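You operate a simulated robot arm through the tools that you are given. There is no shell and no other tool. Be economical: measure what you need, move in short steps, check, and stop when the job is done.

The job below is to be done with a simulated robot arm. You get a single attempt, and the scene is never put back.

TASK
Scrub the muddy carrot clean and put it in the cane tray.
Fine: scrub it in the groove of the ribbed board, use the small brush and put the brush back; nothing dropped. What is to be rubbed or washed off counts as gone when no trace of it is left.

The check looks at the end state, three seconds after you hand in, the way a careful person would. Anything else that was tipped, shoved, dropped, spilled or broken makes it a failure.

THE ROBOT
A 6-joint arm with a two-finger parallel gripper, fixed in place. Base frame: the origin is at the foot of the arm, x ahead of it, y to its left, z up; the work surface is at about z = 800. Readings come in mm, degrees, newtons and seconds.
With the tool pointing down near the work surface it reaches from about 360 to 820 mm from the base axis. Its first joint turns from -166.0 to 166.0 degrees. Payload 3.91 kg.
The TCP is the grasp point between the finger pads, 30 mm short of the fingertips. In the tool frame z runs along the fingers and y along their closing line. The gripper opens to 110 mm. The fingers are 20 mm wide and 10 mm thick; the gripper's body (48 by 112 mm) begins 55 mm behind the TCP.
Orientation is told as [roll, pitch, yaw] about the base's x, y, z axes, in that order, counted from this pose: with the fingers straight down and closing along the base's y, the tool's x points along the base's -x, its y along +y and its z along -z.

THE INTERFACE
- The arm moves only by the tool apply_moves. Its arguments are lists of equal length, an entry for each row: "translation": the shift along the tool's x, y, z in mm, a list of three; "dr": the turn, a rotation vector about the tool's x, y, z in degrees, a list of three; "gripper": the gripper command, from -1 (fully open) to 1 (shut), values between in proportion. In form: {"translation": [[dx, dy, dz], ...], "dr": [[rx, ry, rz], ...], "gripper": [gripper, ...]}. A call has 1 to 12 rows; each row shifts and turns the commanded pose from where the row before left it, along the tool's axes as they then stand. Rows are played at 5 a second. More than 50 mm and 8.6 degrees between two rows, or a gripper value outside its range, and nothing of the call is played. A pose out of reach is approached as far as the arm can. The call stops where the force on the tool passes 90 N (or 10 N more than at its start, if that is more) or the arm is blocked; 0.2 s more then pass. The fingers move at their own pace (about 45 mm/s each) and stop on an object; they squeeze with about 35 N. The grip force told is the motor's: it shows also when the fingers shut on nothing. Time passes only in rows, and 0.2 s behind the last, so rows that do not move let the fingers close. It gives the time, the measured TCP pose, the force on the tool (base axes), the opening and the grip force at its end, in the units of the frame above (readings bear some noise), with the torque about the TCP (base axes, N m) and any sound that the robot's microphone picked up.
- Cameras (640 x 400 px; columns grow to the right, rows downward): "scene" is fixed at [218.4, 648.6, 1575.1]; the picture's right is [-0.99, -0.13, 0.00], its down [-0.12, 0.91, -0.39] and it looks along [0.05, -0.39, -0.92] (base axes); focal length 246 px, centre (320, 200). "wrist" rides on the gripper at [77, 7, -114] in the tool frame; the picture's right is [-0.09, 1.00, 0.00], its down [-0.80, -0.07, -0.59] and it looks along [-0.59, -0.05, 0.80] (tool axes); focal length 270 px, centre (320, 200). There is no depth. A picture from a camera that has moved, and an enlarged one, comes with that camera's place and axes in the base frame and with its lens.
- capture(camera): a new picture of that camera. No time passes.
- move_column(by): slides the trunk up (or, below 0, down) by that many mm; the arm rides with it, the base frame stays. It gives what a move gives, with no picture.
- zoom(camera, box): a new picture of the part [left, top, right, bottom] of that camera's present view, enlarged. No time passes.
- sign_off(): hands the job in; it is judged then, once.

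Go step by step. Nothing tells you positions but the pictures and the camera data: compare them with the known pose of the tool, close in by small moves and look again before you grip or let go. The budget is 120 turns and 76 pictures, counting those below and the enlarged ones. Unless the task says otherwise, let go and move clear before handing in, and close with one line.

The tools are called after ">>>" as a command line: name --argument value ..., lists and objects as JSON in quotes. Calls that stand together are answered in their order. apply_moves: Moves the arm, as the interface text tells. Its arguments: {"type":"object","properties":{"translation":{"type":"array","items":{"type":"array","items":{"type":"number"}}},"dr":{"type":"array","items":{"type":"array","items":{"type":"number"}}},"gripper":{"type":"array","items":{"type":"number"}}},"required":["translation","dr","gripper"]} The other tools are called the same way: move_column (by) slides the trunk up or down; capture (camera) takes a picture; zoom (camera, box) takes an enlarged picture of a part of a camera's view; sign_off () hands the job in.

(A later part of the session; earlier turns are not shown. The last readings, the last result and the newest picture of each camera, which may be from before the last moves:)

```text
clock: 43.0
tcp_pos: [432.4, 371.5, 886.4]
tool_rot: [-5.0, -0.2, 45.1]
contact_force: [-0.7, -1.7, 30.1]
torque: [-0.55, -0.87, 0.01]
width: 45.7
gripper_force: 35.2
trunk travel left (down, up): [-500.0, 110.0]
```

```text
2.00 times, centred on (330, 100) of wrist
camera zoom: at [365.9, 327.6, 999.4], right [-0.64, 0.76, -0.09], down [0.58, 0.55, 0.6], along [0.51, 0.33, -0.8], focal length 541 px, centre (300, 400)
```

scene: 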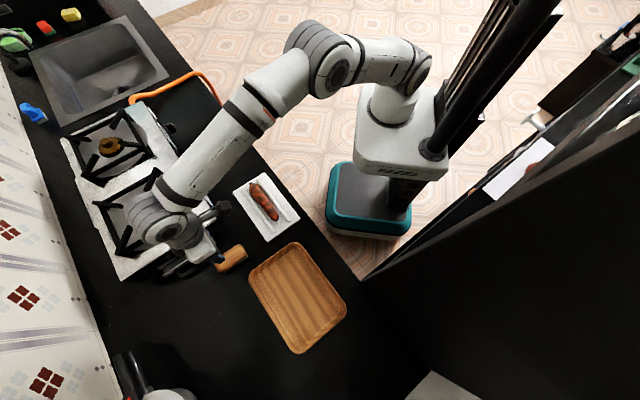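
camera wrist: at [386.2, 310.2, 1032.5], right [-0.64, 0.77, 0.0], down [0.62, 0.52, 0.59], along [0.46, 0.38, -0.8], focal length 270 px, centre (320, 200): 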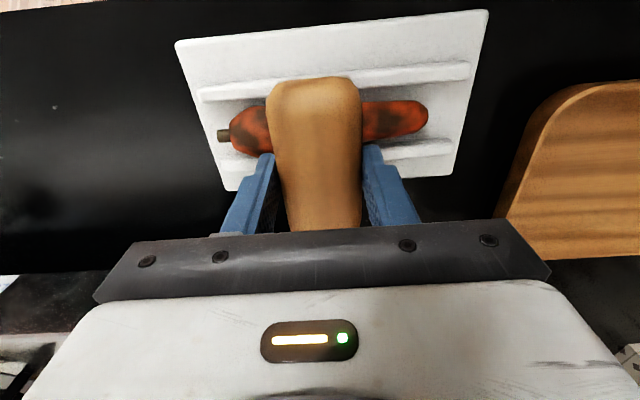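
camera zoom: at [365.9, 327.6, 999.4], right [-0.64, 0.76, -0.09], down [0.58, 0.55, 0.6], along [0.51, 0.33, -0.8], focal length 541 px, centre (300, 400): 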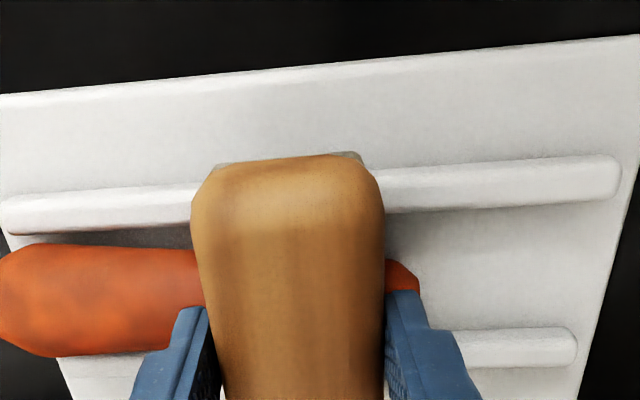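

The visible thick end now looks clean. I'm lifting off and to the side to inspect the whole carrot.

>>> apply_moves --translation '[[0, 0, -20], [0, 0, -40], [40, 0, -20], [45, 0, 0], [0, 0, 0]]' --dr '[[0, 0, 0], [0, 0, 0], [0, 0, 0], [0, 0, 0], [0, 0, 0]]' --gripper '[1, 1, 1, 1, 1]'

>>> zoom --camera "scene" --box '[220, 165, 310, 235]'

>>> zoom --camera "wrist" --box '[120, 0, 440, 200]'

```text
clock: 44.2
tcp_pos: [370.3, 317.5, 963.5]
tool_rot: [-5.0, 0.0, 45.1]
contact_force: [1.2, 0.2, -0.6]
torque: [0.0, -0.01, 0.02]
width: 45.2
gripper_force: 35.0
trunk travel left (down, up): [-500.0, 110.0]
```

```text
5.71 times, centred on (265, 200) of scene
camera zoom: at [218.4, 648.6, 1575.1], right [-0.99, -0.13, 0.0], down [-0.12, 0.91, -0.39], along [0.05, -0.39, -0.92], focal length 1407 px, centre (634, 200)
```

zoom: 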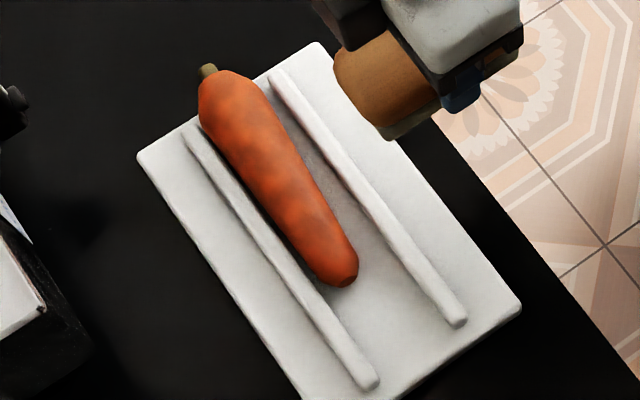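

```text
2.00 times, centred on (280, 100) of wrist
camera zoom: at [303.4, 273.4, 1077.0], right [-0.64, 0.76, -0.09], down [0.58, 0.55, 0.6], along [0.5, 0.33, -0.8], focal length 541 px, centre (400, 400)
```

zoom: 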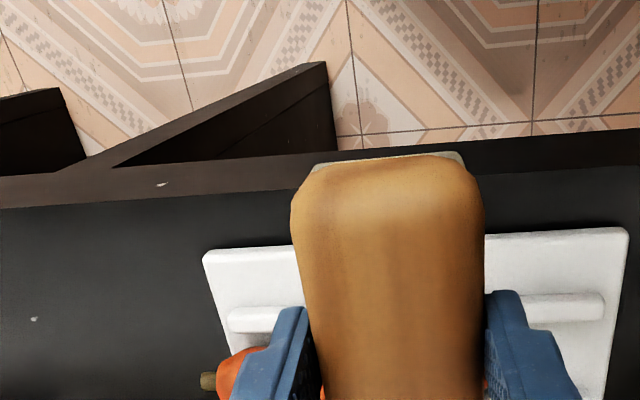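

Much cleaner, with only faint patches left, but the carrot has crept past the board edge at the stem end. I'll level the brush, go behind the stem and gently nudge the carrot back along the groove.

>>> apply_moves --translation '[[0, 0, 0], [-17.3, -36.1, 0], [-17.3, -36.1, 0], [-17.3, -36.1, 0], [-17.3, -36.1, 0], [-17.3, -36.1, 0], [0, 0, 40], [0, 0, 20], [0, 0, 0]]' --dr '[[-5, 0, 0], [0, 0, 0], [0, 0, 0], [0, 0, 0], [0, 0, 0], [0, 0, 0], [0, 0, 0], [0, 0, 0], [0, 0, 0]]' --gripper '[1, 1, 1, 1, 1, 1, 1, 1, 1]'

>>> capture --camera "wrist"

>>> zoom --camera "scene" --box '[200, 135, 320, 225]'

```text
clock: 46.2
tcp_pos: [558.7, 250.0, 903.8]
tool_rot: [0.1, 0.1, 45.0]
contact_force: [-1.2, 0.2, -0.6]
torque: [0.0, -0.01, 0.0]
width: 45.1
gripper_force: 35.1
trunk travel left (down, up): [-500.0, 110.0]
```

```text
37 pictures are left
camera wrist: at [499.5, 198.2, 1017.6], right [-0.64, 0.77, 0.0], down [0.62, 0.52, 0.59], along [0.46, 0.38, -0.8], focal length 270 px, centre (320, 200)
```

wrist: 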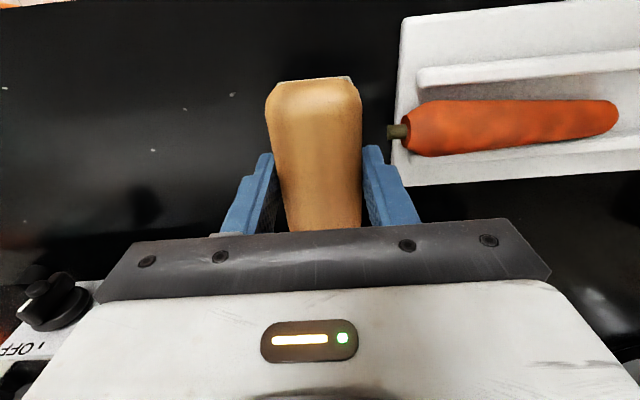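

```text
4.44 times, centred on (260, 180) of scene
camera zoom: at [218.4, 648.6, 1575.1], right [-0.99, -0.13, 0.0], down [-0.12, 0.91, -0.39], along [0.05, -0.39, -0.92], focal length 1094 px, centre (587, 289)
```

zoom: 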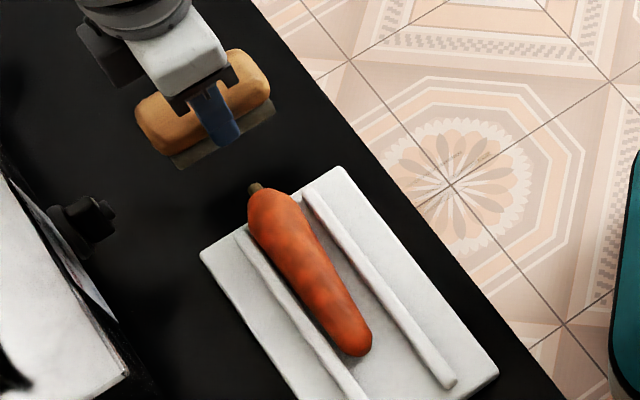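

>>> apply_moves --translation '[[0, 0, 20], [0, 0, 15], [0, 8, 0], [0, 8, 0], [0, 8, 0]]' --dr '[[0, 0, 0], [0, 0, 0], [0, 0, 0], [0, 0, 0], [0, 0, 0]]' --gripper '[1, 1, 1, 1, 1]'

>>> zoom --camera "wrist" --box '[240, 0, 560, 200]'

```text
clock: 47.4
tcp_pos: [541.0, 268.0, 869.5]
tool_rot: [0.0, 0.0, 45.1]
contact_force: [-0.1, 0.9, -0.7]
torque: [0.01, 0.01, -0.03]
width: 45.5
gripper_force: 35.1
trunk travel left (down, up): [-500.0, 110.0]
```

```text
2.00 times, centred on (400, 100) of wrist
camera zoom: at [482.0, 217.4, 984.0], right [-0.64, 0.77, 0.0], down [0.62, 0.52, 0.59], along [0.46, 0.38, -0.8], focal length 541 px, centre (160, 400)
```

zoom: 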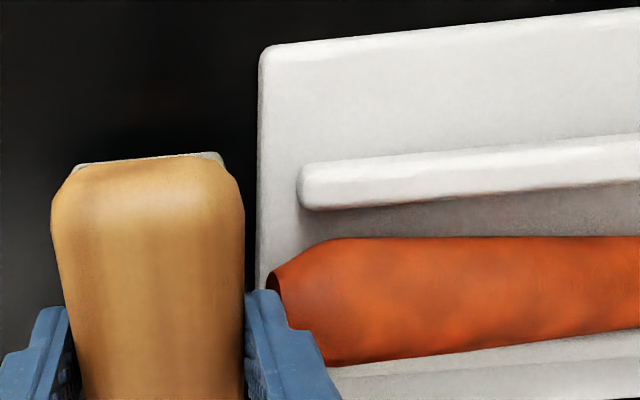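

>>> apply_moves --translation '[[0, 6, 0], [0, 6, 0], [0, 6, 0], [0, 6, 0]]' --dr '[[0, 0, 0], [0, 0, 0], [0, 0, 0], [0, 0, 0]]' --gripper '[1, 1, 1, 1]'

>>> zoom --camera "scene" --box '[210, 150, 320, 240]'

```text
clock: 48.4
tcp_pos: [523.8, 284.9, 871.3]
tool_rot: [0.1, 0.0, 45.1]
contact_force: [1.3, -1.3, -0.5]
torque: [-0.01, -0.04, 0.04]
width: 45.3
gripper_force: 35.3
trunk travel left (down, up): [-500.0, 110.0]
```

```text
4.44 times, centred on (265, 195) of scene
camera zoom: at [218.4, 648.6, 1575.1], right [-0.99, -0.13, 0.0], down [-0.12, 0.91, -0.39], along [0.05, -0.39, -0.92], focal length 1094 px, centre (564, 222)
```

zoom: 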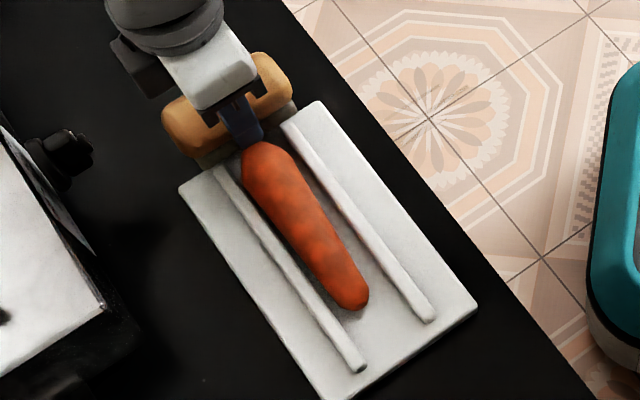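

The nudge works and the board hasn't moved. I'll push another 15 mm, back off, lift, and carry on scrubbing.

>>> apply_moves --translation '[[0, 6, -0.5], [0, 6, 0], [0, 4, 0], [0, -6, 0], [0, -8, 0], [0, 0, -30], [0, 0, -20], [0, 0, 0]]' --dr '[[0, 0, 0], [0, 0, 0], [0, 0, 0], [0, 0, 0], [0, 0, 0], [0, 0, 0], [5, 0, 0], [0, 0, 0]]' --gripper '[1, 1, 1, 1, 1, 1, 1, 1]'

>>> zoom --camera "scene" --box '[220, 165, 310, 235]'

```text
clock: 50.2
tcp_pos: [523.7, 285.8, 919.3]
tool_rot: [-5.0, -0.1, 44.9]
contact_force: [-0.3, 0.2, -0.3]
torque: [0.02, -0.02, -0.01]
width: 45.3
gripper_force: 35.1
trunk travel left (down, up): [-500.0, 110.0]
```

```text
5.71 times, centred on (265, 200) of scene
camera zoom: at [218.4, 648.6, 1575.1], right [-0.99, -0.13, 0.0], down [-0.12, 0.91, -0.39], along [0.05, -0.39, -0.92], focal length 1407 px, centre (634, 200)
```

zoom: 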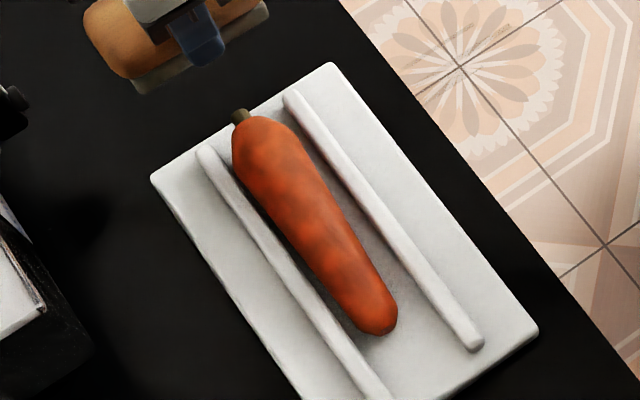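

The carrot is back in the groove, but the board crept about 16 mm along with it; I'll slide it back at the end. I'm now scrubbing again from the thick end with lighter cross-strokes.

>>> apply_moves --translation '[[-4, 36.5, 0], [0, 36.5, 0], [0, 0, 11], [0, 0, 4], [0, 0, 2.5], [18, 0, 0], [-18, 0, 0], [-18, 0, 0], [18, 0, 0]]' --dr '[[0, 0, 0], [0, 0, 0], [0, 0, 0], [0, 0, 0], [0, 0, 0], [0, 0, 0], [0, 0, 0], [0, 0, 0], [0, 0, 0]]' --gripper '[1, 1, 1, 1, 1, 1, 1, 1, 1]'

```text
clock: 52.2
tcp_pos: [475.0, 337.8, 896.6]
tool_rot: [-5.1, 0.0, 45.1]
contact_force: [0.5, 0.6, -0.7]
torque: [0.0, -0.02, 0.05]
width: 45.0
gripper_force: 34.6
trunk travel left (down, up): [-500.0, 110.0]
```

>>> apply_moves --translation '[[0, 0, 2], [0, 0, 1], [18, 0, 0], [-18, 0, 0], [-18, 0, 0], [18, 0, 0], [18, 0, 0], [-18, 0, 0], [-18, 0, 0], [18, 0, 0]]' --dr '[[0, 0, 0], [0, 0, 0], [0, 0, 0], [0, 0, 0], [0, 0, 0], [0, 0, 0], [0, 0, 0], [0, 0, 0], [0, 0, 0], [0, 0, 0]]' --gripper '[1, 1, 1, 1, 1, 1, 1, 1, 1, 1]'

```text
clock: 54.4
tcp_pos: [474.0, 338.5, 895.2]
tool_rot: [-5.1, 0.1, 45.1]
contact_force: [-3.4, 1.3, 19.6]
torque: [0.12, 0.51, 0.0]
width: 45.0
gripper_force: 34.6
trunk travel left (down, up): [-500.0, 110.0]
```

>>> apply_moves --translation '[[18, 0, -0.5], [-18, 0, 0], [-18, 0, 0], [18, 0, 0], [18, 0, 0], [-18, 0, 0], [-18, 0, 0], [18, 0, 0]]' --dr '[[0, 0, 0], [0, 0, 0], [0, 0, 0], [0, 0, 0], [0, 0, 0], [0, 0, 0], [0, 0, 0], [0, 0, 0]]' --gripper '[1, 1, 1, 1, 1, 1, 1, 1]'

>>> apply_moves --translation '[[0, 0, -5], [0, 38, 0], [0, 0, 5], [0, 0, 0.5], [18, 0, 0], [-18, 0, 0], [-18, 0, 0], [18, 0, 0], [18, 0, 0], [-18, 0, 0], [-18, 0, 0], [18, 0, 0]]' --dr '[[0, 0, 0], [0, 0, 0], [0, 0, 0], [0, 0, 0], [0, 0, 0], [0, 0, 0], [0, 0, 0], [0, 0, 0], [0, 0, 0], [0, 0, 0], [0, 0, 0], [0, 0, 0]]' --gripper '[1, 1, 1, 1, 1, 1, 1, 1, 1, 1, 1, 1]'

>>> apply_moves --translation '[[0, 0, -5], [0, 36, 0], [0, 0, 5], [0, 0, -0.5], [18, 0, 0], [-18, 0, 0], [-18, 0, 0], [18, 0, 0], [18, 0, 0], [-18, 0, 0], [-18, 0, 0], [18, 0, 0]]' --dr '[[0, 0, 0], [0, 0, 0], [0, 0, 0], [0, 0, 0], [0, 0, 0], [0, 0, 0], [0, 0, 0], [0, 0, 0], [0, 0, 0], [0, 0, 0], [0, 0, 0], [0, 0, 0]]' --gripper '[1, 1, 1, 1, 1, 1, 1, 1, 1, 1, 1, 1]'

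>>> zoom --camera "scene" --box '[220, 165, 310, 235]'

>>> zoom --camera "wrist" --box '[120, 0, 440, 200]'

```text
clock: 56.2
tcp_pos: [473.2, 338.2, 894.4]
tool_rot: [-5.0, 0.0, 45.1]
contact_force: [-3.2, 0.3, 15.3]
torque: [0.07, 0.42, 0.03]
width: 45.4
gripper_force: 35.4
trunk travel left (down, up): [-500.0, 110.0]
```

```text
clock: 58.8
tcp_pos: [445.7, 364.1, 891.2]
tool_rot: [-5.0, -0.1, 45.1]
contact_force: [-5.1, 1.5, 20.1]
torque: [0.02, 0.28, 0.04]
width: 45.1
gripper_force: 34.9
trunk travel left (down, up): [-500.0, 110.0]
```

```text
clock: 61.4
tcp_pos: [423.1, 389.8, 888.1]
tool_rot: [-5.0, -0.1, 45.0]
contact_force: [0.5, 0.5, 8.1]
torque: [-0.11, -0.14, 0.07]
width: 45.4
gripper_force: 34.8
trunk travel left (down, up): [-500.0, 110.0]
```

```text
5.71 times, centred on (265, 200) of scene
camera zoom: at [218.4, 648.6, 1575.1], right [-0.99, -0.13, 0.0], down [-0.12, 0.91, -0.39], along [0.05, -0.39, -0.92], focal length 1407 px, centre (634, 200)
```

zoom: 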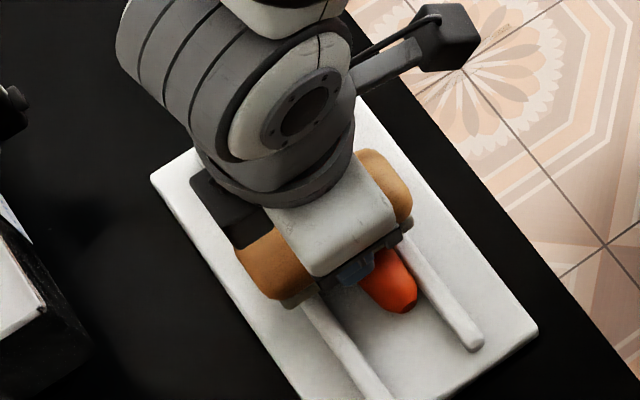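

```text
2.00 times, centred on (280, 100) of wrist
camera zoom: at [356.2, 346.9, 1001.3], right [-0.64, 0.76, -0.09], down [0.58, 0.55, 0.6], along [0.51, 0.33, -0.8], focal length 541 px, centre (400, 400)
```

zoom: 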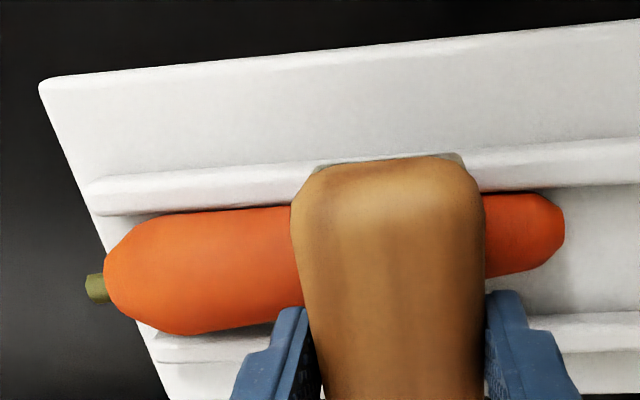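

The carrot is now bright orange and even the stem has turned green. I'll make one more pass across the middle for safety, then inspect.

>>> apply_moves --translation '[[0, 0, -5], [0, -30, 0], [0, 0, 4.5], [18, 0, 0.5], [-18, 0, 0], [-18, 0, 0], [18, 0, 0], [18, 0, 0], [-18, 0, 0], [-18, 0, 0], [18, 0, 0]]' --dr '[[0, 0, 0], [0, 0, 0], [0, 0, 0], [0, 0, 0], [0, 0, 0], [0, 0, 0], [0, 0, 0], [0, 0, 0], [0, 0, 0], [0, 0, 0], [0, 0, 0]]' --gripper '[1, 1, 1, 1, 1, 1, 1, 1, 1, 1, 1]'

>>> apply_moves --translation '[[0, 0, -20], [0, 0, -35], [-40, 0, 0], [-40, 30, 0], [-30, 30, 0], [0, 0, 0]]' --dr '[[0, 0, 0], [0, 0, 0], [0, 0, 0], [0, 0, 0], [-5, 0, 0], [0, 0, 0]]' --gripper '[1, 1, 1, 1, 1, 1]'

>>> zoom --camera "scene" --box '[220, 165, 310, 235]'

>>> capture --camera "wrist"

```text
clock: 63.8
tcp_pos: [443.6, 369.3, 891.6]
tool_rot: [-5.0, -0.1, 45.0]
contact_force: [0.7, 0.7, 6.3]
torque: [-0.05, -0.11, 0.04]
width: 45.2
gripper_force: 34.6
trunk travel left (down, up): [-500.0, 110.0]
```

```text
clock: 65.2
tcp_pos: [473.9, 492.7, 939.0]
tool_rot: [0.0, -0.1, 45.2]
contact_force: [0.2, -0.1, -0.3]
torque: [0.0, -0.06, 0.03]
width: 45.4
gripper_force: 34.7
trunk travel left (down, up): [-500.0, 110.0]
```

```text
5.71 times, centred on (265, 200) of scene
camera zoom: at [218.4, 648.6, 1575.1], right [-0.99, -0.13, 0.0], down [-0.12, 0.91, -0.39], along [0.05, -0.39, -0.92], focal length 1407 px, centre (634, 200)
```

zoom: 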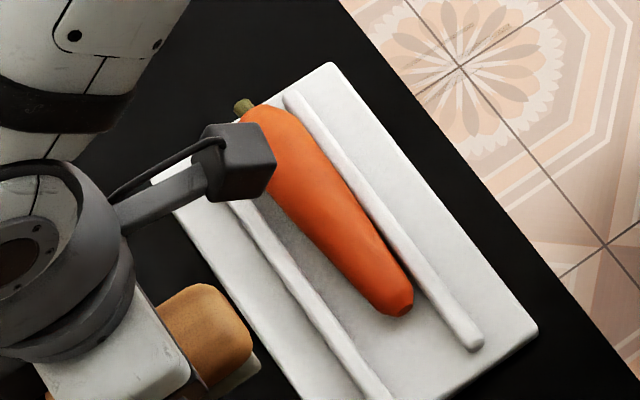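

```text
29 pictures are left
camera wrist: at [415.7, 442.7, 1052.8], right [-0.64, 0.77, 0.0], down [0.62, 0.52, 0.59], along [0.45, 0.38, -0.8], focal length 270 px, centre (320, 200)
```

wrist: 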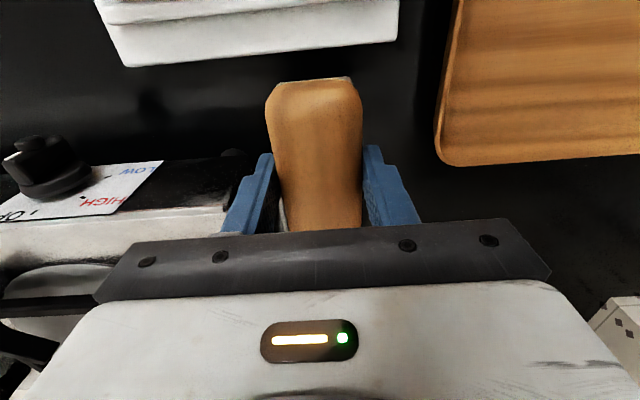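

The carrot looks thoroughly clean on top. I'm returning the brush to where it came from, (502.5, 558.4, 848).

>>> apply_moves --translation '[[-33.3, 13.1, 0], [-33.4, 13.1, 0], [0, 0, 40], [0, 0, 35], [0, 0, 0]]' --dr '[[0, 0, 0], [0, 0, 0], [0, 0, 0], [0, 0, 0], [0, 0, 0]]' --gripper '[1, 1, 1, 1, 1]'

>>> apply_moves --translation '[[0, 0, 8], [0, 0, 4], [0, 0, 2], [0, 0, 0]]' --dr '[[0, 0, 0], [0, 0, 0], [0, 0, 0], [0, 0, 0]]' --gripper '[1, 1, 1, 1]'

```text
clock: 66.4
tcp_pos: [504.5, 560.4, 865.5]
tool_rot: [0.1, 0.0, 45.0]
contact_force: [-0.2, 0.3, -1.2]
torque: [0.0, 0.01, 0.02]
width: 45.5
gripper_force: 35.3
trunk travel left (down, up): [-500.0, 110.0]
```

```text
clock: 67.4
tcp_pos: [504.3, 558.4, 849.7]
tool_rot: [-0.1, 0.0, 45.0]
contact_force: [0.2, -0.1, -0.9]
torque: [-0.02, 0.0, 0.02]
width: 45.4
gripper_force: 34.7
trunk travel left (down, up): [-500.0, 110.0]
```

>>> apply_moves --translation '[[0, 0, 1], [0, 0, 1], [0, 0, 0]]' --dr '[[0, 0, 0], [0, 0, 0], [0, 0, 0]]' --gripper '[1, 1, 1]'

```text
clock: 68.2
tcp_pos: [505.5, 560.5, 849.4]
tool_rot: [0.0, 0.0, 45.0]
contact_force: [-0.1, 0.2, -1.5]
torque: [-0.02, 0.02, -0.02]
width: 45.1
gripper_force: 34.3
trunk travel left (down, up): [-500.0, 110.0]
```

>>> apply_moves --translation '[[0, 0, 1], [0, 0, 0.5], [0, 0, 0]]' --dr '[[0, 0, 0], [0, 0, 0], [0, 0, 0]]' --gripper '[1, 1, 1]'

```text
clock: 69.0
tcp_pos: [504.8, 559.2, 847.5]
tool_rot: [0.0, 0.0, 45.1]
contact_force: [-0.7, 1.0, -0.8]
torque: [0.01, 0.0, 0.01]
width: 45.2
gripper_force: 34.9
trunk travel left (down, up): [-500.0, 110.0]
```

>>> apply_moves --translation '[[0, 0, 1], [0, 0, 0]]' --dr '[[0, 0, 0], [0, 0, 0]]' --gripper '[1, 1]'

```text
clock: 69.6
tcp_pos: [504.4, 558.4, 845.6]
tool_rot: [0.0, 0.0, 45.0]
contact_force: [1.3, 0.4, -0.2]
torque: [0.0, -0.02, -0.01]
width: 45.3
gripper_force: 34.7
trunk travel left (down, up): [-500.0, 110.0]
```

>>> apply_moves --translation '[[0, 0, 1], [0, 0, 1], [0, 0, 0]]' --dr '[[0, 0, 0], [0, 0, 0], [0, 0, 0]]' --gripper '[1, 1, 1]'

>>> zoom --camera "scene" --box '[190, 225, 270, 285]'

```text
clock: 70.4
tcp_pos: [504.2, 559.1, 846.0]
tool_rot: [0.0, 0.0, 45.0]
contact_force: [1.1, -1.7, 8.1]
torque: [0.1, -0.21, -0.04]
width: 45.5
gripper_force: 34.5
trunk travel left (down, up): [-500.0, 110.0]
```

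```text
6.67 times, centred on (230, 255) of scene
camera zoom: at [218.4, 648.6, 1575.1], right [-0.99, -0.13, 0.0], down [-0.12, 0.91, -0.39], along [0.05, -0.39, -0.92], focal length 1641 px, centre (920, -167)
```

zoom: 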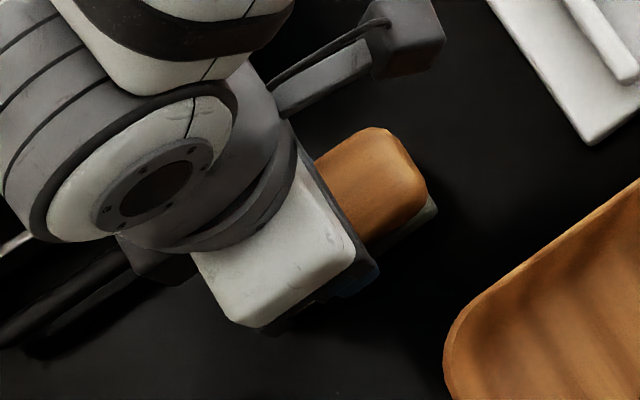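

The brush is down on the counter in its original spot (8 N contact). Releasing, lifting straight up, then going over the carrot with the fingers turned across it.

>>> apply_moves --translation '[[0, 0, -1], [0, 0, 0], [0, 0, -20], [0, 0, -45], [0, 0, -45], [38.2, -20.4, 0], [38.2, -20.4, 0], [38.2, -20.4, 0], [38.2, -20.4, 0], [38.2, -20.4, 0]]' --dr '[[0, 0, 0], [0, 0, 0], [0, 0, 0], [0, 0, 0], [0, 0, 0], [0, 0, 0], [0, 0, 0], [0, 0, 0], [0, 0, 0], [0, 0, 0]]' --gripper '[-0.2, -0.2, -0.2, -0.2, -0.2, -0.2, -0.2, -0.2, -0.2, -0.2]'

>>> apply_moves --translation '[[0, 0, 0], [0, 0, 0], [0, 0, 0], [0, 0, 0], [0, 0, 0], [0, 0, 0], [0, 0, 0], [0, 0, 0], [0, 0, 0], [0, 0, 0], [0, 0, 0], [0, 0, 0]]' --dr '[[0, 0, 8.1], [0, 0, 8.1], [0, 0, 8.1], [0, 0, 8.1], [0, 0, 8.1], [0, 0, 8.1], [0, 0, 8.1], [0, 0, 8.1], [0, 0, 8.1], [0, 0, 8.1], [0, 0, 8.1], [0, 0, 0]]' --gripper '[-0.2, -0.2, -0.2, -0.2, -0.2, -0.2, -0.2, -0.2, -0.2, -0.2, -0.2, -0.2]'

>>> capture --camera "wrist"

>>> zoom --camera "scene" --box '[200, 165, 320, 285]'

```text
clock: 72.6
tcp_pos: [442.0, 350.1, 956.6]
tool_rot: [0.0, 0.0, 45.1]
contact_force: [0.1, 0.2, -0.1]
torque: [0.01, 0.0, 0.02]
width: 65.9
gripper_force: 0.2
trunk travel left (down, up): [-500.0, 110.0]
```

```text
clock: 75.2
tcp_pos: [441.9, 351.9, 956.2]
tool_rot: [0.0, 0.0, -44.2]
contact_force: [-1.1, -0.4, 0.2]
torque: [-0.02, -0.01, -0.02]
width: 66.0
gripper_force: 0.1
trunk travel left (down, up): [-500.0, 110.0]
```

```text
27 pictures are left
camera wrist: at [391.5, 409.3, 1069.8], right [0.76, 0.65, 0.0], down [0.53, -0.61, 0.59], along [0.39, -0.45, -0.8], focal length 270 px, centre (320, 200)
```

wrist: 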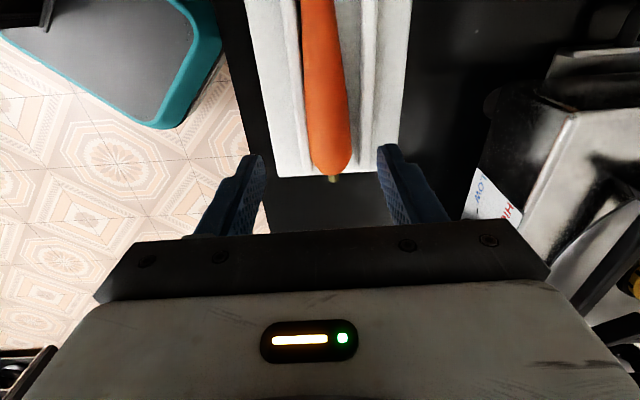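

```text
3.33 times, centred on (260, 225) of scene
camera zoom: at [218.4, 648.6, 1575.1], right [-0.99, -0.13, 0.0], down [-0.12, 0.91, -0.39], along [0.05, -0.39, -0.92], focal length 821 px, centre (520, 117)
```

zoom: 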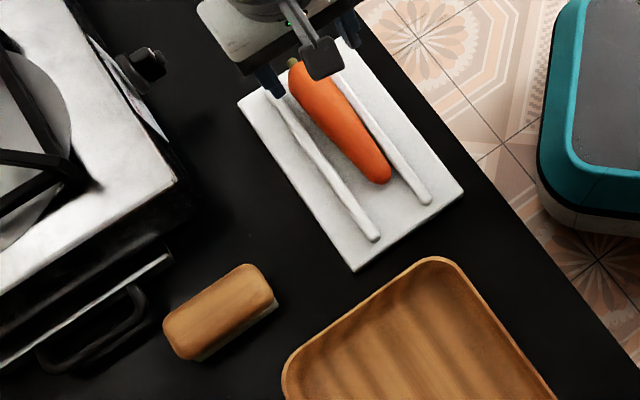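

The brush is standing properly in its place. The carrot lies slightly off my centre line, so I'm correcting 7.5 mm and 1.5°, then descending with the tips just above the ribs and closing.

>>> apply_moves --translation '[[0, 7.5, 0], [0, 0, 40], [0, 0, 40], [0, 0, 14], [0, 0, 0]]' --dr '[[0, 0, -1.5], [0, 0, 0], [0, 0, 0], [0, 0, 0], [0, 0, 0]]' --gripper '[-0.1, -0.1, -0.1, -0.1, -0.1]'

>>> apply_moves --translation '[[0, 0, 2], [0, 0, 1.5], [0, 0, 0]]' --dr '[[0, 0, 0], [0, 0, 0], [0, 0, 0]]' --gripper '[-0.1, -0.1, -0.1]'

>>> capture --camera "wrist"

```text
clock: 76.4
tcp_pos: [447.7, 357.7, 860.8]
tool_rot: [0.0, 0.0, -42.5]
contact_force: [0.6, 0.7, 0.4]
torque: [-0.06, 0.01, 0.02]
width: 60.7
gripper_force: 0.1
trunk travel left (down, up): [-500.0, 110.0]
```

```text
clock: 77.2
tcp_pos: [447.0, 356.7, 857.4]
tool_rot: [-0.1, 0.0, -42.7]
contact_force: [-0.4, -0.1, -0.1]
torque: [0.04, -0.01, 0.01]
width: 60.4
gripper_force: 0.0
trunk travel left (down, up): [-500.0, 110.0]
```

```text
25 pictures are left
camera wrist: at [394.9, 413.7, 971.9], right [0.74, 0.67, 0.0], down [0.54, -0.59, 0.59], along [0.4, -0.44, -0.8], focal length 270 px, centre (320, 200)
```

wrist: 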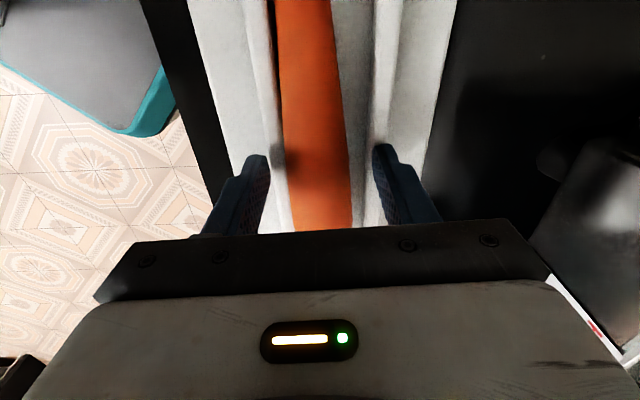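

The carrot is between the fingers with no contact on the ribs. Closing and lifting.

>>> apply_moves --translation '[[0, -1, 1], [0, 0, 0], [0, 0, 0], [0, 0, 0], [0, 0, 0]]' --dr '[[0, 0, 0], [0, 0, 0], [0, 0, 0], [0, 0, 0], [0, 0, 0]]' --gripper '[0.2, 1, 1, 1, 1]'

>>> apply_moves --translation '[[0, 0, -15], [0, 0, -35], [0, 0, -40], [0, 0, 0]]' --dr '[[0, 0, 0], [0, 0, 0], [0, 0, 0], [0, 0, 0]]' --gripper '[1, 1, 1, 1]'

>>> capture --camera "wrist"

>>> zoom --camera "scene" --box '[220, 155, 310, 235]'

```text
clock: 78.4
tcp_pos: [445.7, 356.1, 857.5]
tool_rot: [0.0, 0.0, -42.6]
contact_force: [-0.6, -0.9, 3.9]
torque: [-0.04, 0.04, 0.05]
width: 32.9
gripper_force: 34.8
trunk travel left (down, up): [-500.0, 110.0]
```

```text
clock: 79.4
tcp_pos: [444.8, 356.7, 949.1]
tool_rot: [-0.1, -0.1, -42.5]
contact_force: [0.0, -0.1, -1.9]
torque: [-0.01, 0.0, -0.01]
width: 32.9
gripper_force: 35.1
trunk travel left (down, up): [-500.0, 110.0]
```

```text
24 pictures are left
camera wrist: at [393.6, 412.4, 1063.2], right [0.74, 0.67, 0.0], down [0.54, -0.59, 0.59], along [0.4, -0.44, -0.8], focal length 270 px, centre (320, 200)
```

wrist: 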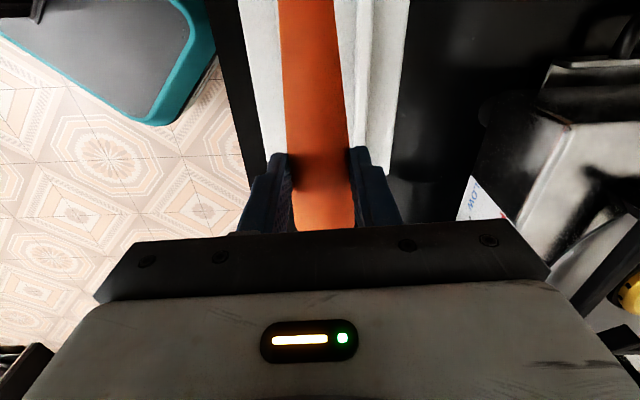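

```text
5.00 times, centred on (265, 195) of scene
camera zoom: at [218.4, 648.6, 1575.1], right [-0.99, -0.13, 0.0], down [-0.12, 0.91, -0.39], along [0.05, -0.39, -0.92], focal length 1231 px, centre (595, 225)
```

zoom: 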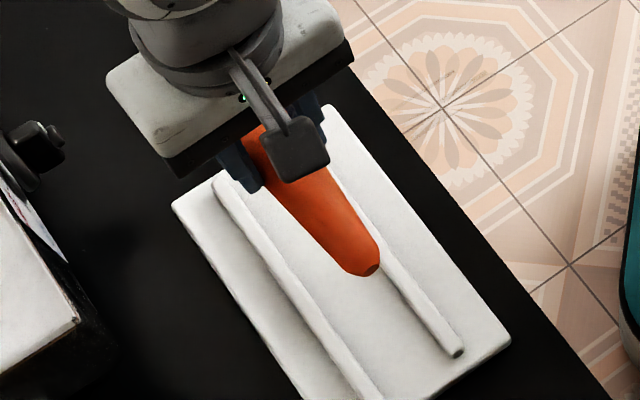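

The carrot is held (32.9 mm). Before putting it in the tray I'll raise it and roll the hand about its axis to inspect the lower flank.

>>> apply_moves --translation '[[0, 0, -40], [0, 0, -40], [0, 0, 0], [0, 0, 0], [0, 0, 0], [0, 0, 0], [0, 0, 0], [0, 0, 0], [0, 0, 0], [0, 0, 0]]' --dr '[[0, 0, 0], [0, 0, 0], [-8.5, 0, 0], [-8.5, 0, 0], [-8.5, 0, 0], [-8.5, 0, 0], [-8.5, 0, 0], [-8.5, 0, 0], [-8.5, 0, 0], [0, 0, 0]]' --gripper '[1, 1, 1, 1, 1, 1, 1, 1, 1, 1]'

>>> zoom --camera "scene" --box '[200, 130, 320, 220]'

```text
clock: 81.6
tcp_pos: [435.5, 364.5, 1026.0]
tool_rot: [49.3, 3.0, -40.2]
contact_force: [-0.3, 0.2, -0.1]
torque: [-0.01, 0.01, -0.03]
width: 32.4
gripper_force: 35.1
out of reach, approached as far as the arm can: row 7, 8
trunk travel left (down, up): [-500.0, 110.0]
```

```text
4.44 times, centred on (260, 175) of scene
camera zoom: at [218.4, 648.6, 1575.1], right [-0.99, -0.13, 0.0], down [-0.12, 0.91, -0.39], along [0.05, -0.39, -0.92], focal length 1094 px, centre (587, 311)
```

zoom: 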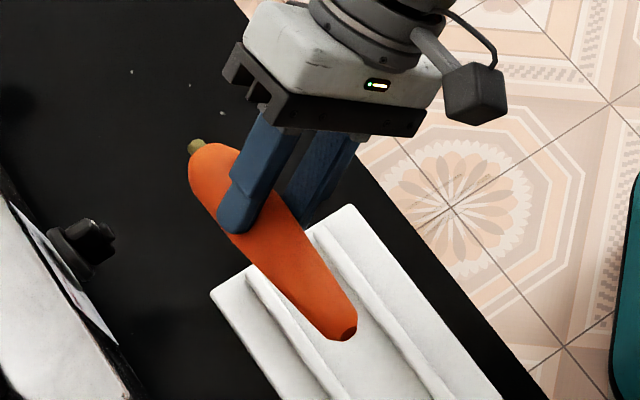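

This flank is spotless too. Rolling back level.

>>> apply_moves --translation '[[0, 0, 0], [0, 0, 0], [0, 0, 0], [0, 0, 0], [0, 0, 0], [0, 0, 0], [0, 0, 0], [0, 0, 0]]' --dr '[[8.5, 0, 0], [8.5, 0, 0], [8.5, 0, 0], [8.5, 0, 0], [8.5, 0, 0], [8.5, 0, 0], [8.5, 0, 0], [0, 0, 0]]' --gripper '[1, 1, 1, 1, 1, 1, 1, 1]'

```text
clock: 83.4
tcp_pos: [432.2, 369.2, 1025.9]
tool_rot: [-6.0, 3.9, -39.4]
contact_force: [-0.3, 1.1, -0.6]
torque: [-0.03, 0.02, 0.0]
width: 32.4
gripper_force: 35.0
out of reach, approached as far as the arm can: row 2
trunk travel left (down, up): [-500.0, 110.0]
```

Correcting the residual tilt, then carrying the carrot over the tray centre, about (291,619).

>>> apply_moves --translation '[[0, 0, 0], [0, 0, 0], [0, 0, 0]]' --dr '[[-6, 0, 0], [0, -3.9, 4.6], [0, 0, 0]]' --gripper '[1, 1, 1]'

```text
clock: 84.2
tcp_pos: [432.1, 369.0, 1026.4]
tool_rot: [-0.1, 0.1, -44.0]
contact_force: [0.4, 0.4, -1.5]
torque: [-0.01, 0.02, 0.01]
width: 32.3
gripper_force: 35.0
trunk travel left (down, up): [-500.0, 110.0]
```

>>> apply_moves --translation '[[44.7, 13.6, 0], [44.7, 13.6, 0], [44.7, 13.6, 0], [44.7, 13.6, 0], [44.7, 13.6, 0], [44.7, 13.6, 0], [0, 0, 40], [0, 0, 40], [0, 0, 0]]' --dr '[[0, 0, 0], [0, 0, 0], [0, 0, 0], [0, 0, 0], [0, 0, 0], [0, 0, 0], [0, 0, 0], [0, 0, 0], [0, 0, 0]]' --gripper '[1, 1, 1, 1, 1, 1, 1, 1, 1]'

>>> capture --camera "scene"

>>> capture --camera "wrist"

```text
clock: 86.2
tcp_pos: [291.7, 614.1, 948.0]
tool_rot: [-0.2, 0.2, -43.9]
contact_force: [-0.3, -0.3, -0.8]
torque: [-0.03, 0.01, 0.02]
width: 32.2
gripper_force: 34.9
trunk travel left (down, up): [-500.0, 110.0]
```

```text
21 pictures are left
```

scene: 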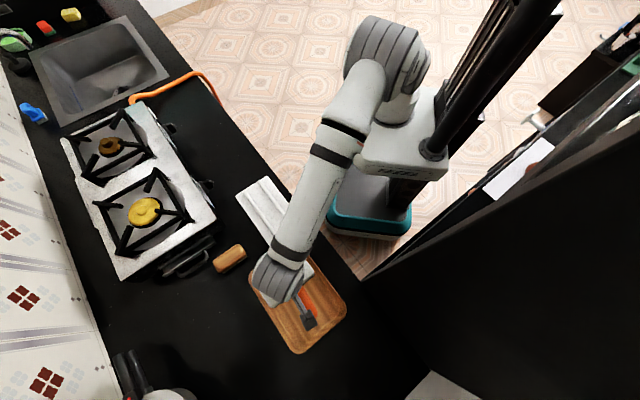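

```text
20 pictures are left
camera wrist: at [242.4, 671.7, 1062.2], right [0.76, 0.66, 0.0], down [0.53, -0.61, 0.59], along [0.39, -0.45, -0.81], focal length 270 px, centre (320, 200)
```

wrist: 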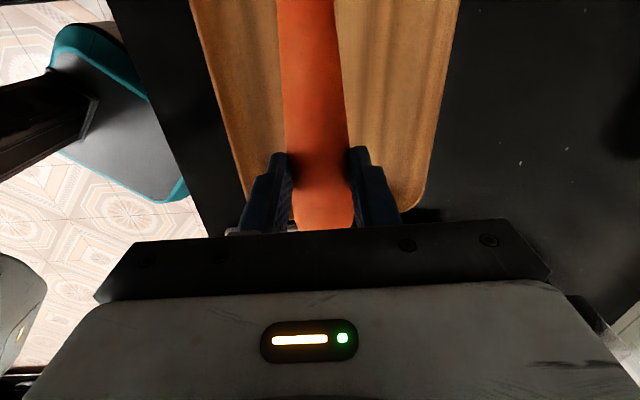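

The tray lies around n=654 and the carrot axis is aligned with its length. I'm shifting 9 mm to centre it and lowering.

>>> apply_moves --translation '[[0, 9, 20], [0, 0, 40], [0, 0, 25], [0, 0, 3], [0, 0, 0]]' --dr '[[0, 0, 0], [0, 0, 0], [0, 0, 0], [0, 0, 0], [0, 0, 0]]' --gripper '[1, 1, 1, 1, 1]'

>>> apply_moves --translation '[[0, 0, 2], [0, 0, 2], [0, 0, 0]]' --dr '[[0, 0, 0], [0, 0, 0], [0, 0, 0]]' --gripper '[1, 1, 1]'

```text
clock: 87.4
tcp_pos: [302.9, 620.9, 859.1]
tool_rot: [-0.1, 0.2, -44.0]
contact_force: [-0.3, 0.1, -1.1]
torque: [0.0, 0.0, -0.01]
width: 32.3
gripper_force: 35.1
trunk travel left (down, up): [-500.0, 110.0]
```

```text
clock: 88.2
tcp_pos: [302.1, 621.3, 856.8]
tool_rot: [-0.1, 0.2, -43.9]
contact_force: [0.5, -0.3, -0.5]
torque: [-0.03, -0.03, 0.02]
width: 32.1
gripper_force: 35.1
trunk travel left (down, up): [-500.0, 110.0]
```

>>> apply_moves --translation '[[0, 0, 2], [0, 0, 2], [0, 0, 0]]' --dr '[[0, 0, 0], [0, 0, 0], [0, 0, 0]]' --gripper '[1, 1, 1]'

>>> zoom --camera "scene" --box '[240, 235, 360, 360]'

```text
clock: 89.0
tcp_pos: [301.9, 620.0, 851.9]
tool_rot: [-0.1, 0.2, -44.0]
contact_force: [0.2, -0.2, -0.7]
torque: [0.02, 0.01, -0.03]
width: 32.0
gripper_force: 34.9
trunk travel left (down, up): [-500.0, 110.0]
```

```text
3.20 times, centred on (300, 298) of scene
camera zoom: at [218.4, 648.6, 1575.1], right [-0.99, -0.13, 0.0], down [-0.12, 0.91, -0.39], along [0.05, -0.39, -0.92], focal length 788 px, centre (384, -112)
```

zoom: 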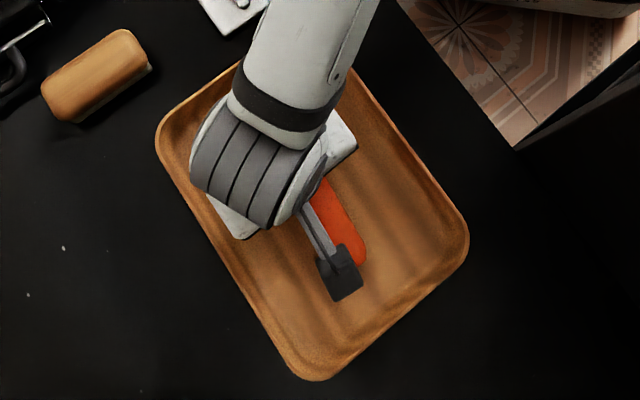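

Well inside the tray. Continuing down gently.

>>> apply_moves --translation '[[0, 0, 2], [0, 0, 1], [0, 0, 0]]' --dr '[[0, 0, 0], [0, 0, 0], [0, 0, 0]]' --gripper '[1, 1, 1]'

>>> apply_moves --translation '[[0, 0, 1.5], [0, 0, 0]]' --dr '[[0, 0, 0], [0, 0, 0]]' --gripper '[1, 1]'

```text
clock: 89.8
tcp_pos: [302.7, 621.1, 850.2]
tool_rot: [0.1, 0.2, -43.9]
contact_force: [0.6, 2.5, 17.0]
torque: [-0.43, -0.54, 0.05]
width: 32.1
gripper_force: 34.5
trunk travel left (down, up): [-500.0, 110.0]
```

```text
clock: 90.4
tcp_pos: [301.9, 619.2, 848.5]
tool_rot: [0.2, 0.1, -44.1]
contact_force: [1.2, 3.5, 28.8]
torque: [-0.32, -0.38, 0.07]
width: 32.3
gripper_force: 35.3
trunk travel left (down, up): [-500.0, 110.0]
```

In contact with the tray floor. Easing up slightly, releasing and lifting clear.

>>> apply_moves --translation '[[0, 0, -1.5], [0, 0, 0], [0, 0, 0], [0, 0, 0], [0, 0, -10], [0, 0, -30], [0, 0, -45], [0, 0, -45], [0, 0, 0]]' --dr '[[0, 0, 0], [0, 0, 0], [0, 0, 0], [0, 0, 0], [0, 0, 0], [0, 0, 0], [0, 0, 0], [0, 0, 0], [0, 0, 0]]' --gripper '[1, 0.3, 0.1, -0.1, -0.1, -0.1, -0.1, -0.1, -0.1]'

>>> capture --camera "wrist"

>>> zoom --camera "scene" --box '[200, 160, 360, 360]'

```text
clock: 92.4
tcp_pos: [302.9, 620.2, 975.8]
tool_rot: [0.0, 0.1, -43.9]
contact_force: [0.5, 0.0, 0.5]
torque: [0.0, -0.01, 0.02]
width: 60.4
gripper_force: 0.1
trunk travel left (down, up): [-500.0, 110.0]
```

```text
18 pictures are left
camera wrist: at [252.0, 676.9, 1089.8], right [0.76, 0.66, 0.0], down [0.53, -0.61, 0.59], along [0.39, -0.45, -0.81], focal length 270 px, centre (320, 200)
```

wrist: 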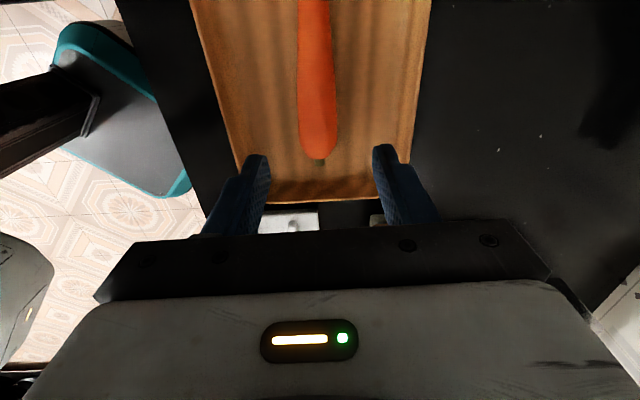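

```text
2.00 times, centred on (280, 260) of scene
camera zoom: at [218.4, 648.6, 1575.1], right [-0.99, -0.13, 0.0], down [-0.12, 0.91, -0.39], along [0.05, -0.39, -0.92], focal length 492 px, centre (400, 80)
```

zoom: 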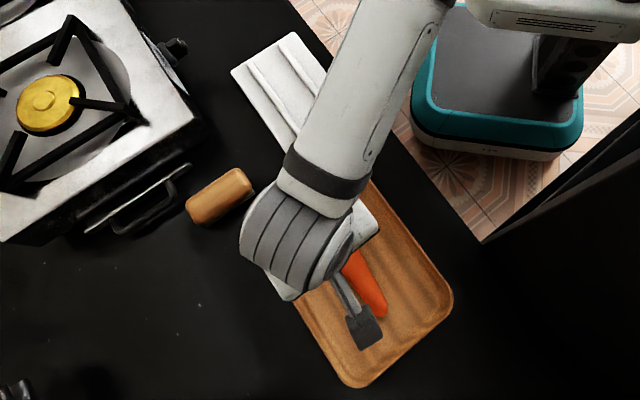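

The carrot rests in the tray. Now I'll restore the board: the plan is to clasp one rib and slide the board back about 16 mm. Moving above it to measure.

>>> apply_moves --translation '[[-42.9, -8.75, 0], [-42.9, -8.75, 0], [-42.9, -8.75, 0], [-42.9, -8.75, 0], [-42.9, -8.75, 0], [-42.9, -8.75, 0], [0, 0, 20], [0, 0, 0]]' --dr '[[0, 0, 0], [0, 0, 0], [0, 0, 0], [0, 0, 0], [0, 0, 0], [0, 0, 0], [0, 0, 0], [0, 0, 0]]' --gripper '[0, 0, 0, 0, 0, 0, 0, 0]'

>>> capture --camera "wrist"

>>> zoom --camera "scene" --box '[200, 160, 360, 360]'

>>> zoom --camera "scene" --box '[200, 165, 320, 255]'

```text
clock: 94.2
tcp_pos: [449.4, 402.4, 956.1]
tool_rot: [-0.1, 0.1, -44.0]
contact_force: [0.4, 0.5, 0.2]
torque: [-0.03, -0.01, -0.01]
width: 55.0
gripper_force: 0.0
trunk travel left (down, up): [-500.0, 110.0]
```

```text
16 pictures are left
camera wrist: at [399.0, 459.3, 1070.6], right [0.75, 0.66, 0.0], down [0.53, -0.61, 0.59], along [0.39, -0.45, -0.81], focal length 270 px, centre (320, 200)
```

wrist: 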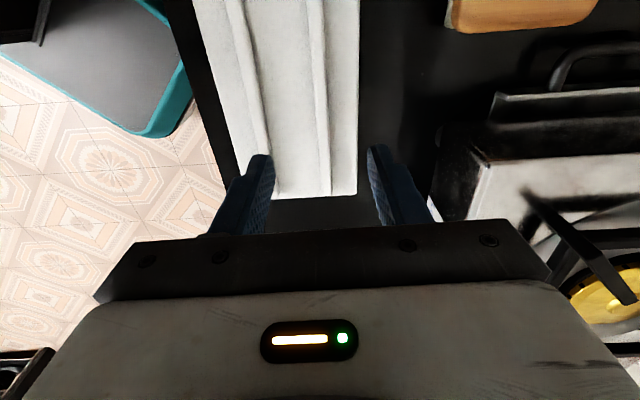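

```text
2.00 times, centred on (280, 260) of scene
camera zoom: at [218.4, 648.6, 1575.1], right [-0.99, -0.13, 0.0], down [-0.12, 0.91, -0.39], along [0.05, -0.39, -0.92], focal length 492 px, centre (400, 80)
```

zoom: 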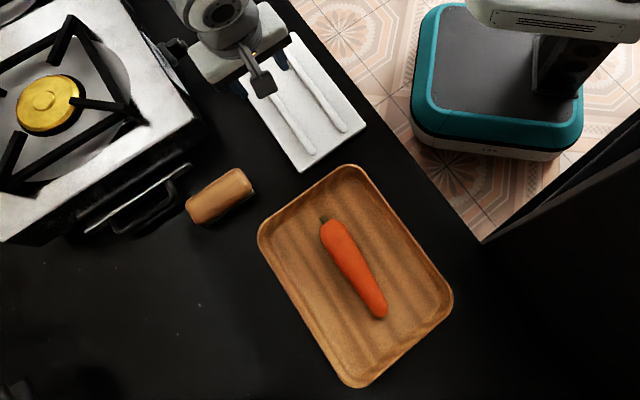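

```text
4.44 times, centred on (260, 210) of scene
camera zoom: at [218.4, 648.6, 1575.1], right [-0.99, -0.13, 0.0], down [-0.12, 0.91, -0.39], along [0.05, -0.39, -0.92], focal length 1094 px, centre (587, 156)
```

zoom: 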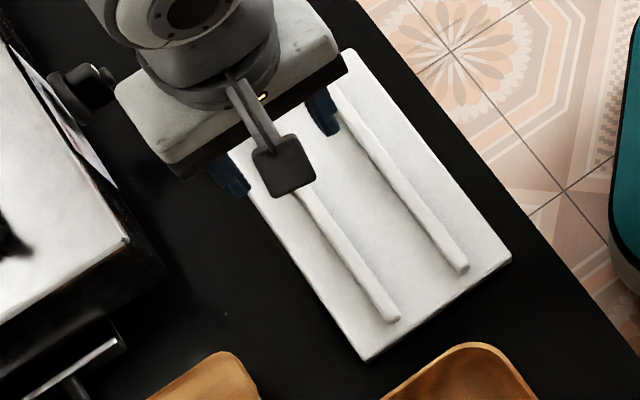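

The board shifted 17 mm along the groove with no rotation. Zooming to locate the rib for clasping.

>>> zoom --camera "wrist" --box '[180, 0, 420, 220]'

```text
1.82 times, centred on (300, 110) of wrist
camera zoom: at [399.0, 459.3, 1070.6], right [0.75, 0.66, 0.0], down [0.53, -0.61, 0.59], along [0.39, -0.45, -0.81], focal length 491 px, centre (356, 364)
```

zoom: 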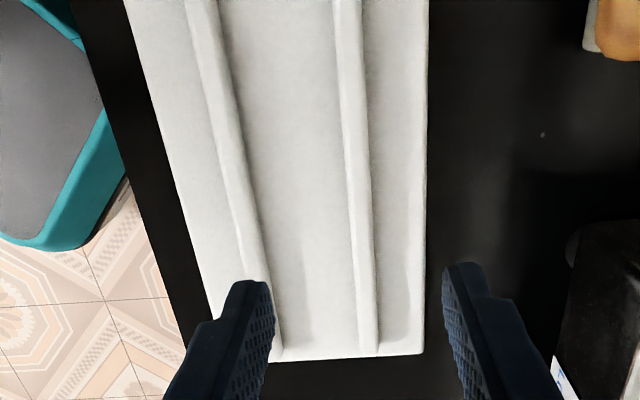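

Rib centred under the tool at n≈602. I'm descending with a 40 mm opening to clasp it, keeping the tips just above the board.

>>> apply_moves --translation '[[0, 0, 40], [0, 0, 40], [0, 0, 22], [0, 0, 0]]' --dr '[[0, 0, 1.3], [0, 0, 0], [0, 0, 0], [0, 0, 0]]' --gripper '[0.27, 0.27, 0.27, 0.27]'

>>> apply_moves --translation '[[0, 0, 2], [0, 0, 1.5], [0, 0, 0]]' --dr '[[0, 0, 0], [0, 0, 0], [0, 0, 0]]' --gripper '[0.27, 0.27, 0.27]'

>>> capture --camera "wrist"

```text
clock: 95.2
tcp_pos: [449.8, 402.6, 855.5]
tool_rot: [0.0, -0.1, -45.3]
contact_force: [0.3, 0.5, 0.1]
torque: [-0.02, 0.02, -0.02]
width: 40.3
gripper_force: 0.1
trunk travel left (down, up): [-500.0, 110.0]
```

```text
clock: 96.0
tcp_pos: [449.3, 402.6, 851.1]
tool_rot: [-0.1, 0.0, -45.3]
contact_force: [0.7, -0.4, 0.5]
torque: [-0.02, 0.03, -0.03]
width: 40.2
gripper_force: 0.0
trunk travel left (down, up): [-500.0, 110.0]
```

```text
12 pictures are left
camera wrist: at [401.1, 461.6, 965.7], right [0.77, 0.64, 0.0], down [0.51, -0.62, 0.59], along [0.38, -0.46, -0.81], focal length 270 px, centre (320, 200)
```

wrist: 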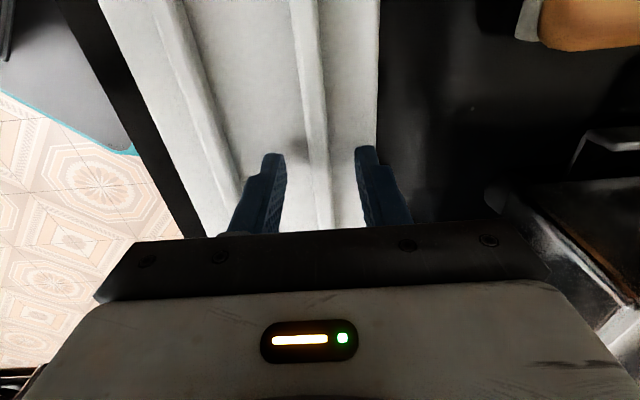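

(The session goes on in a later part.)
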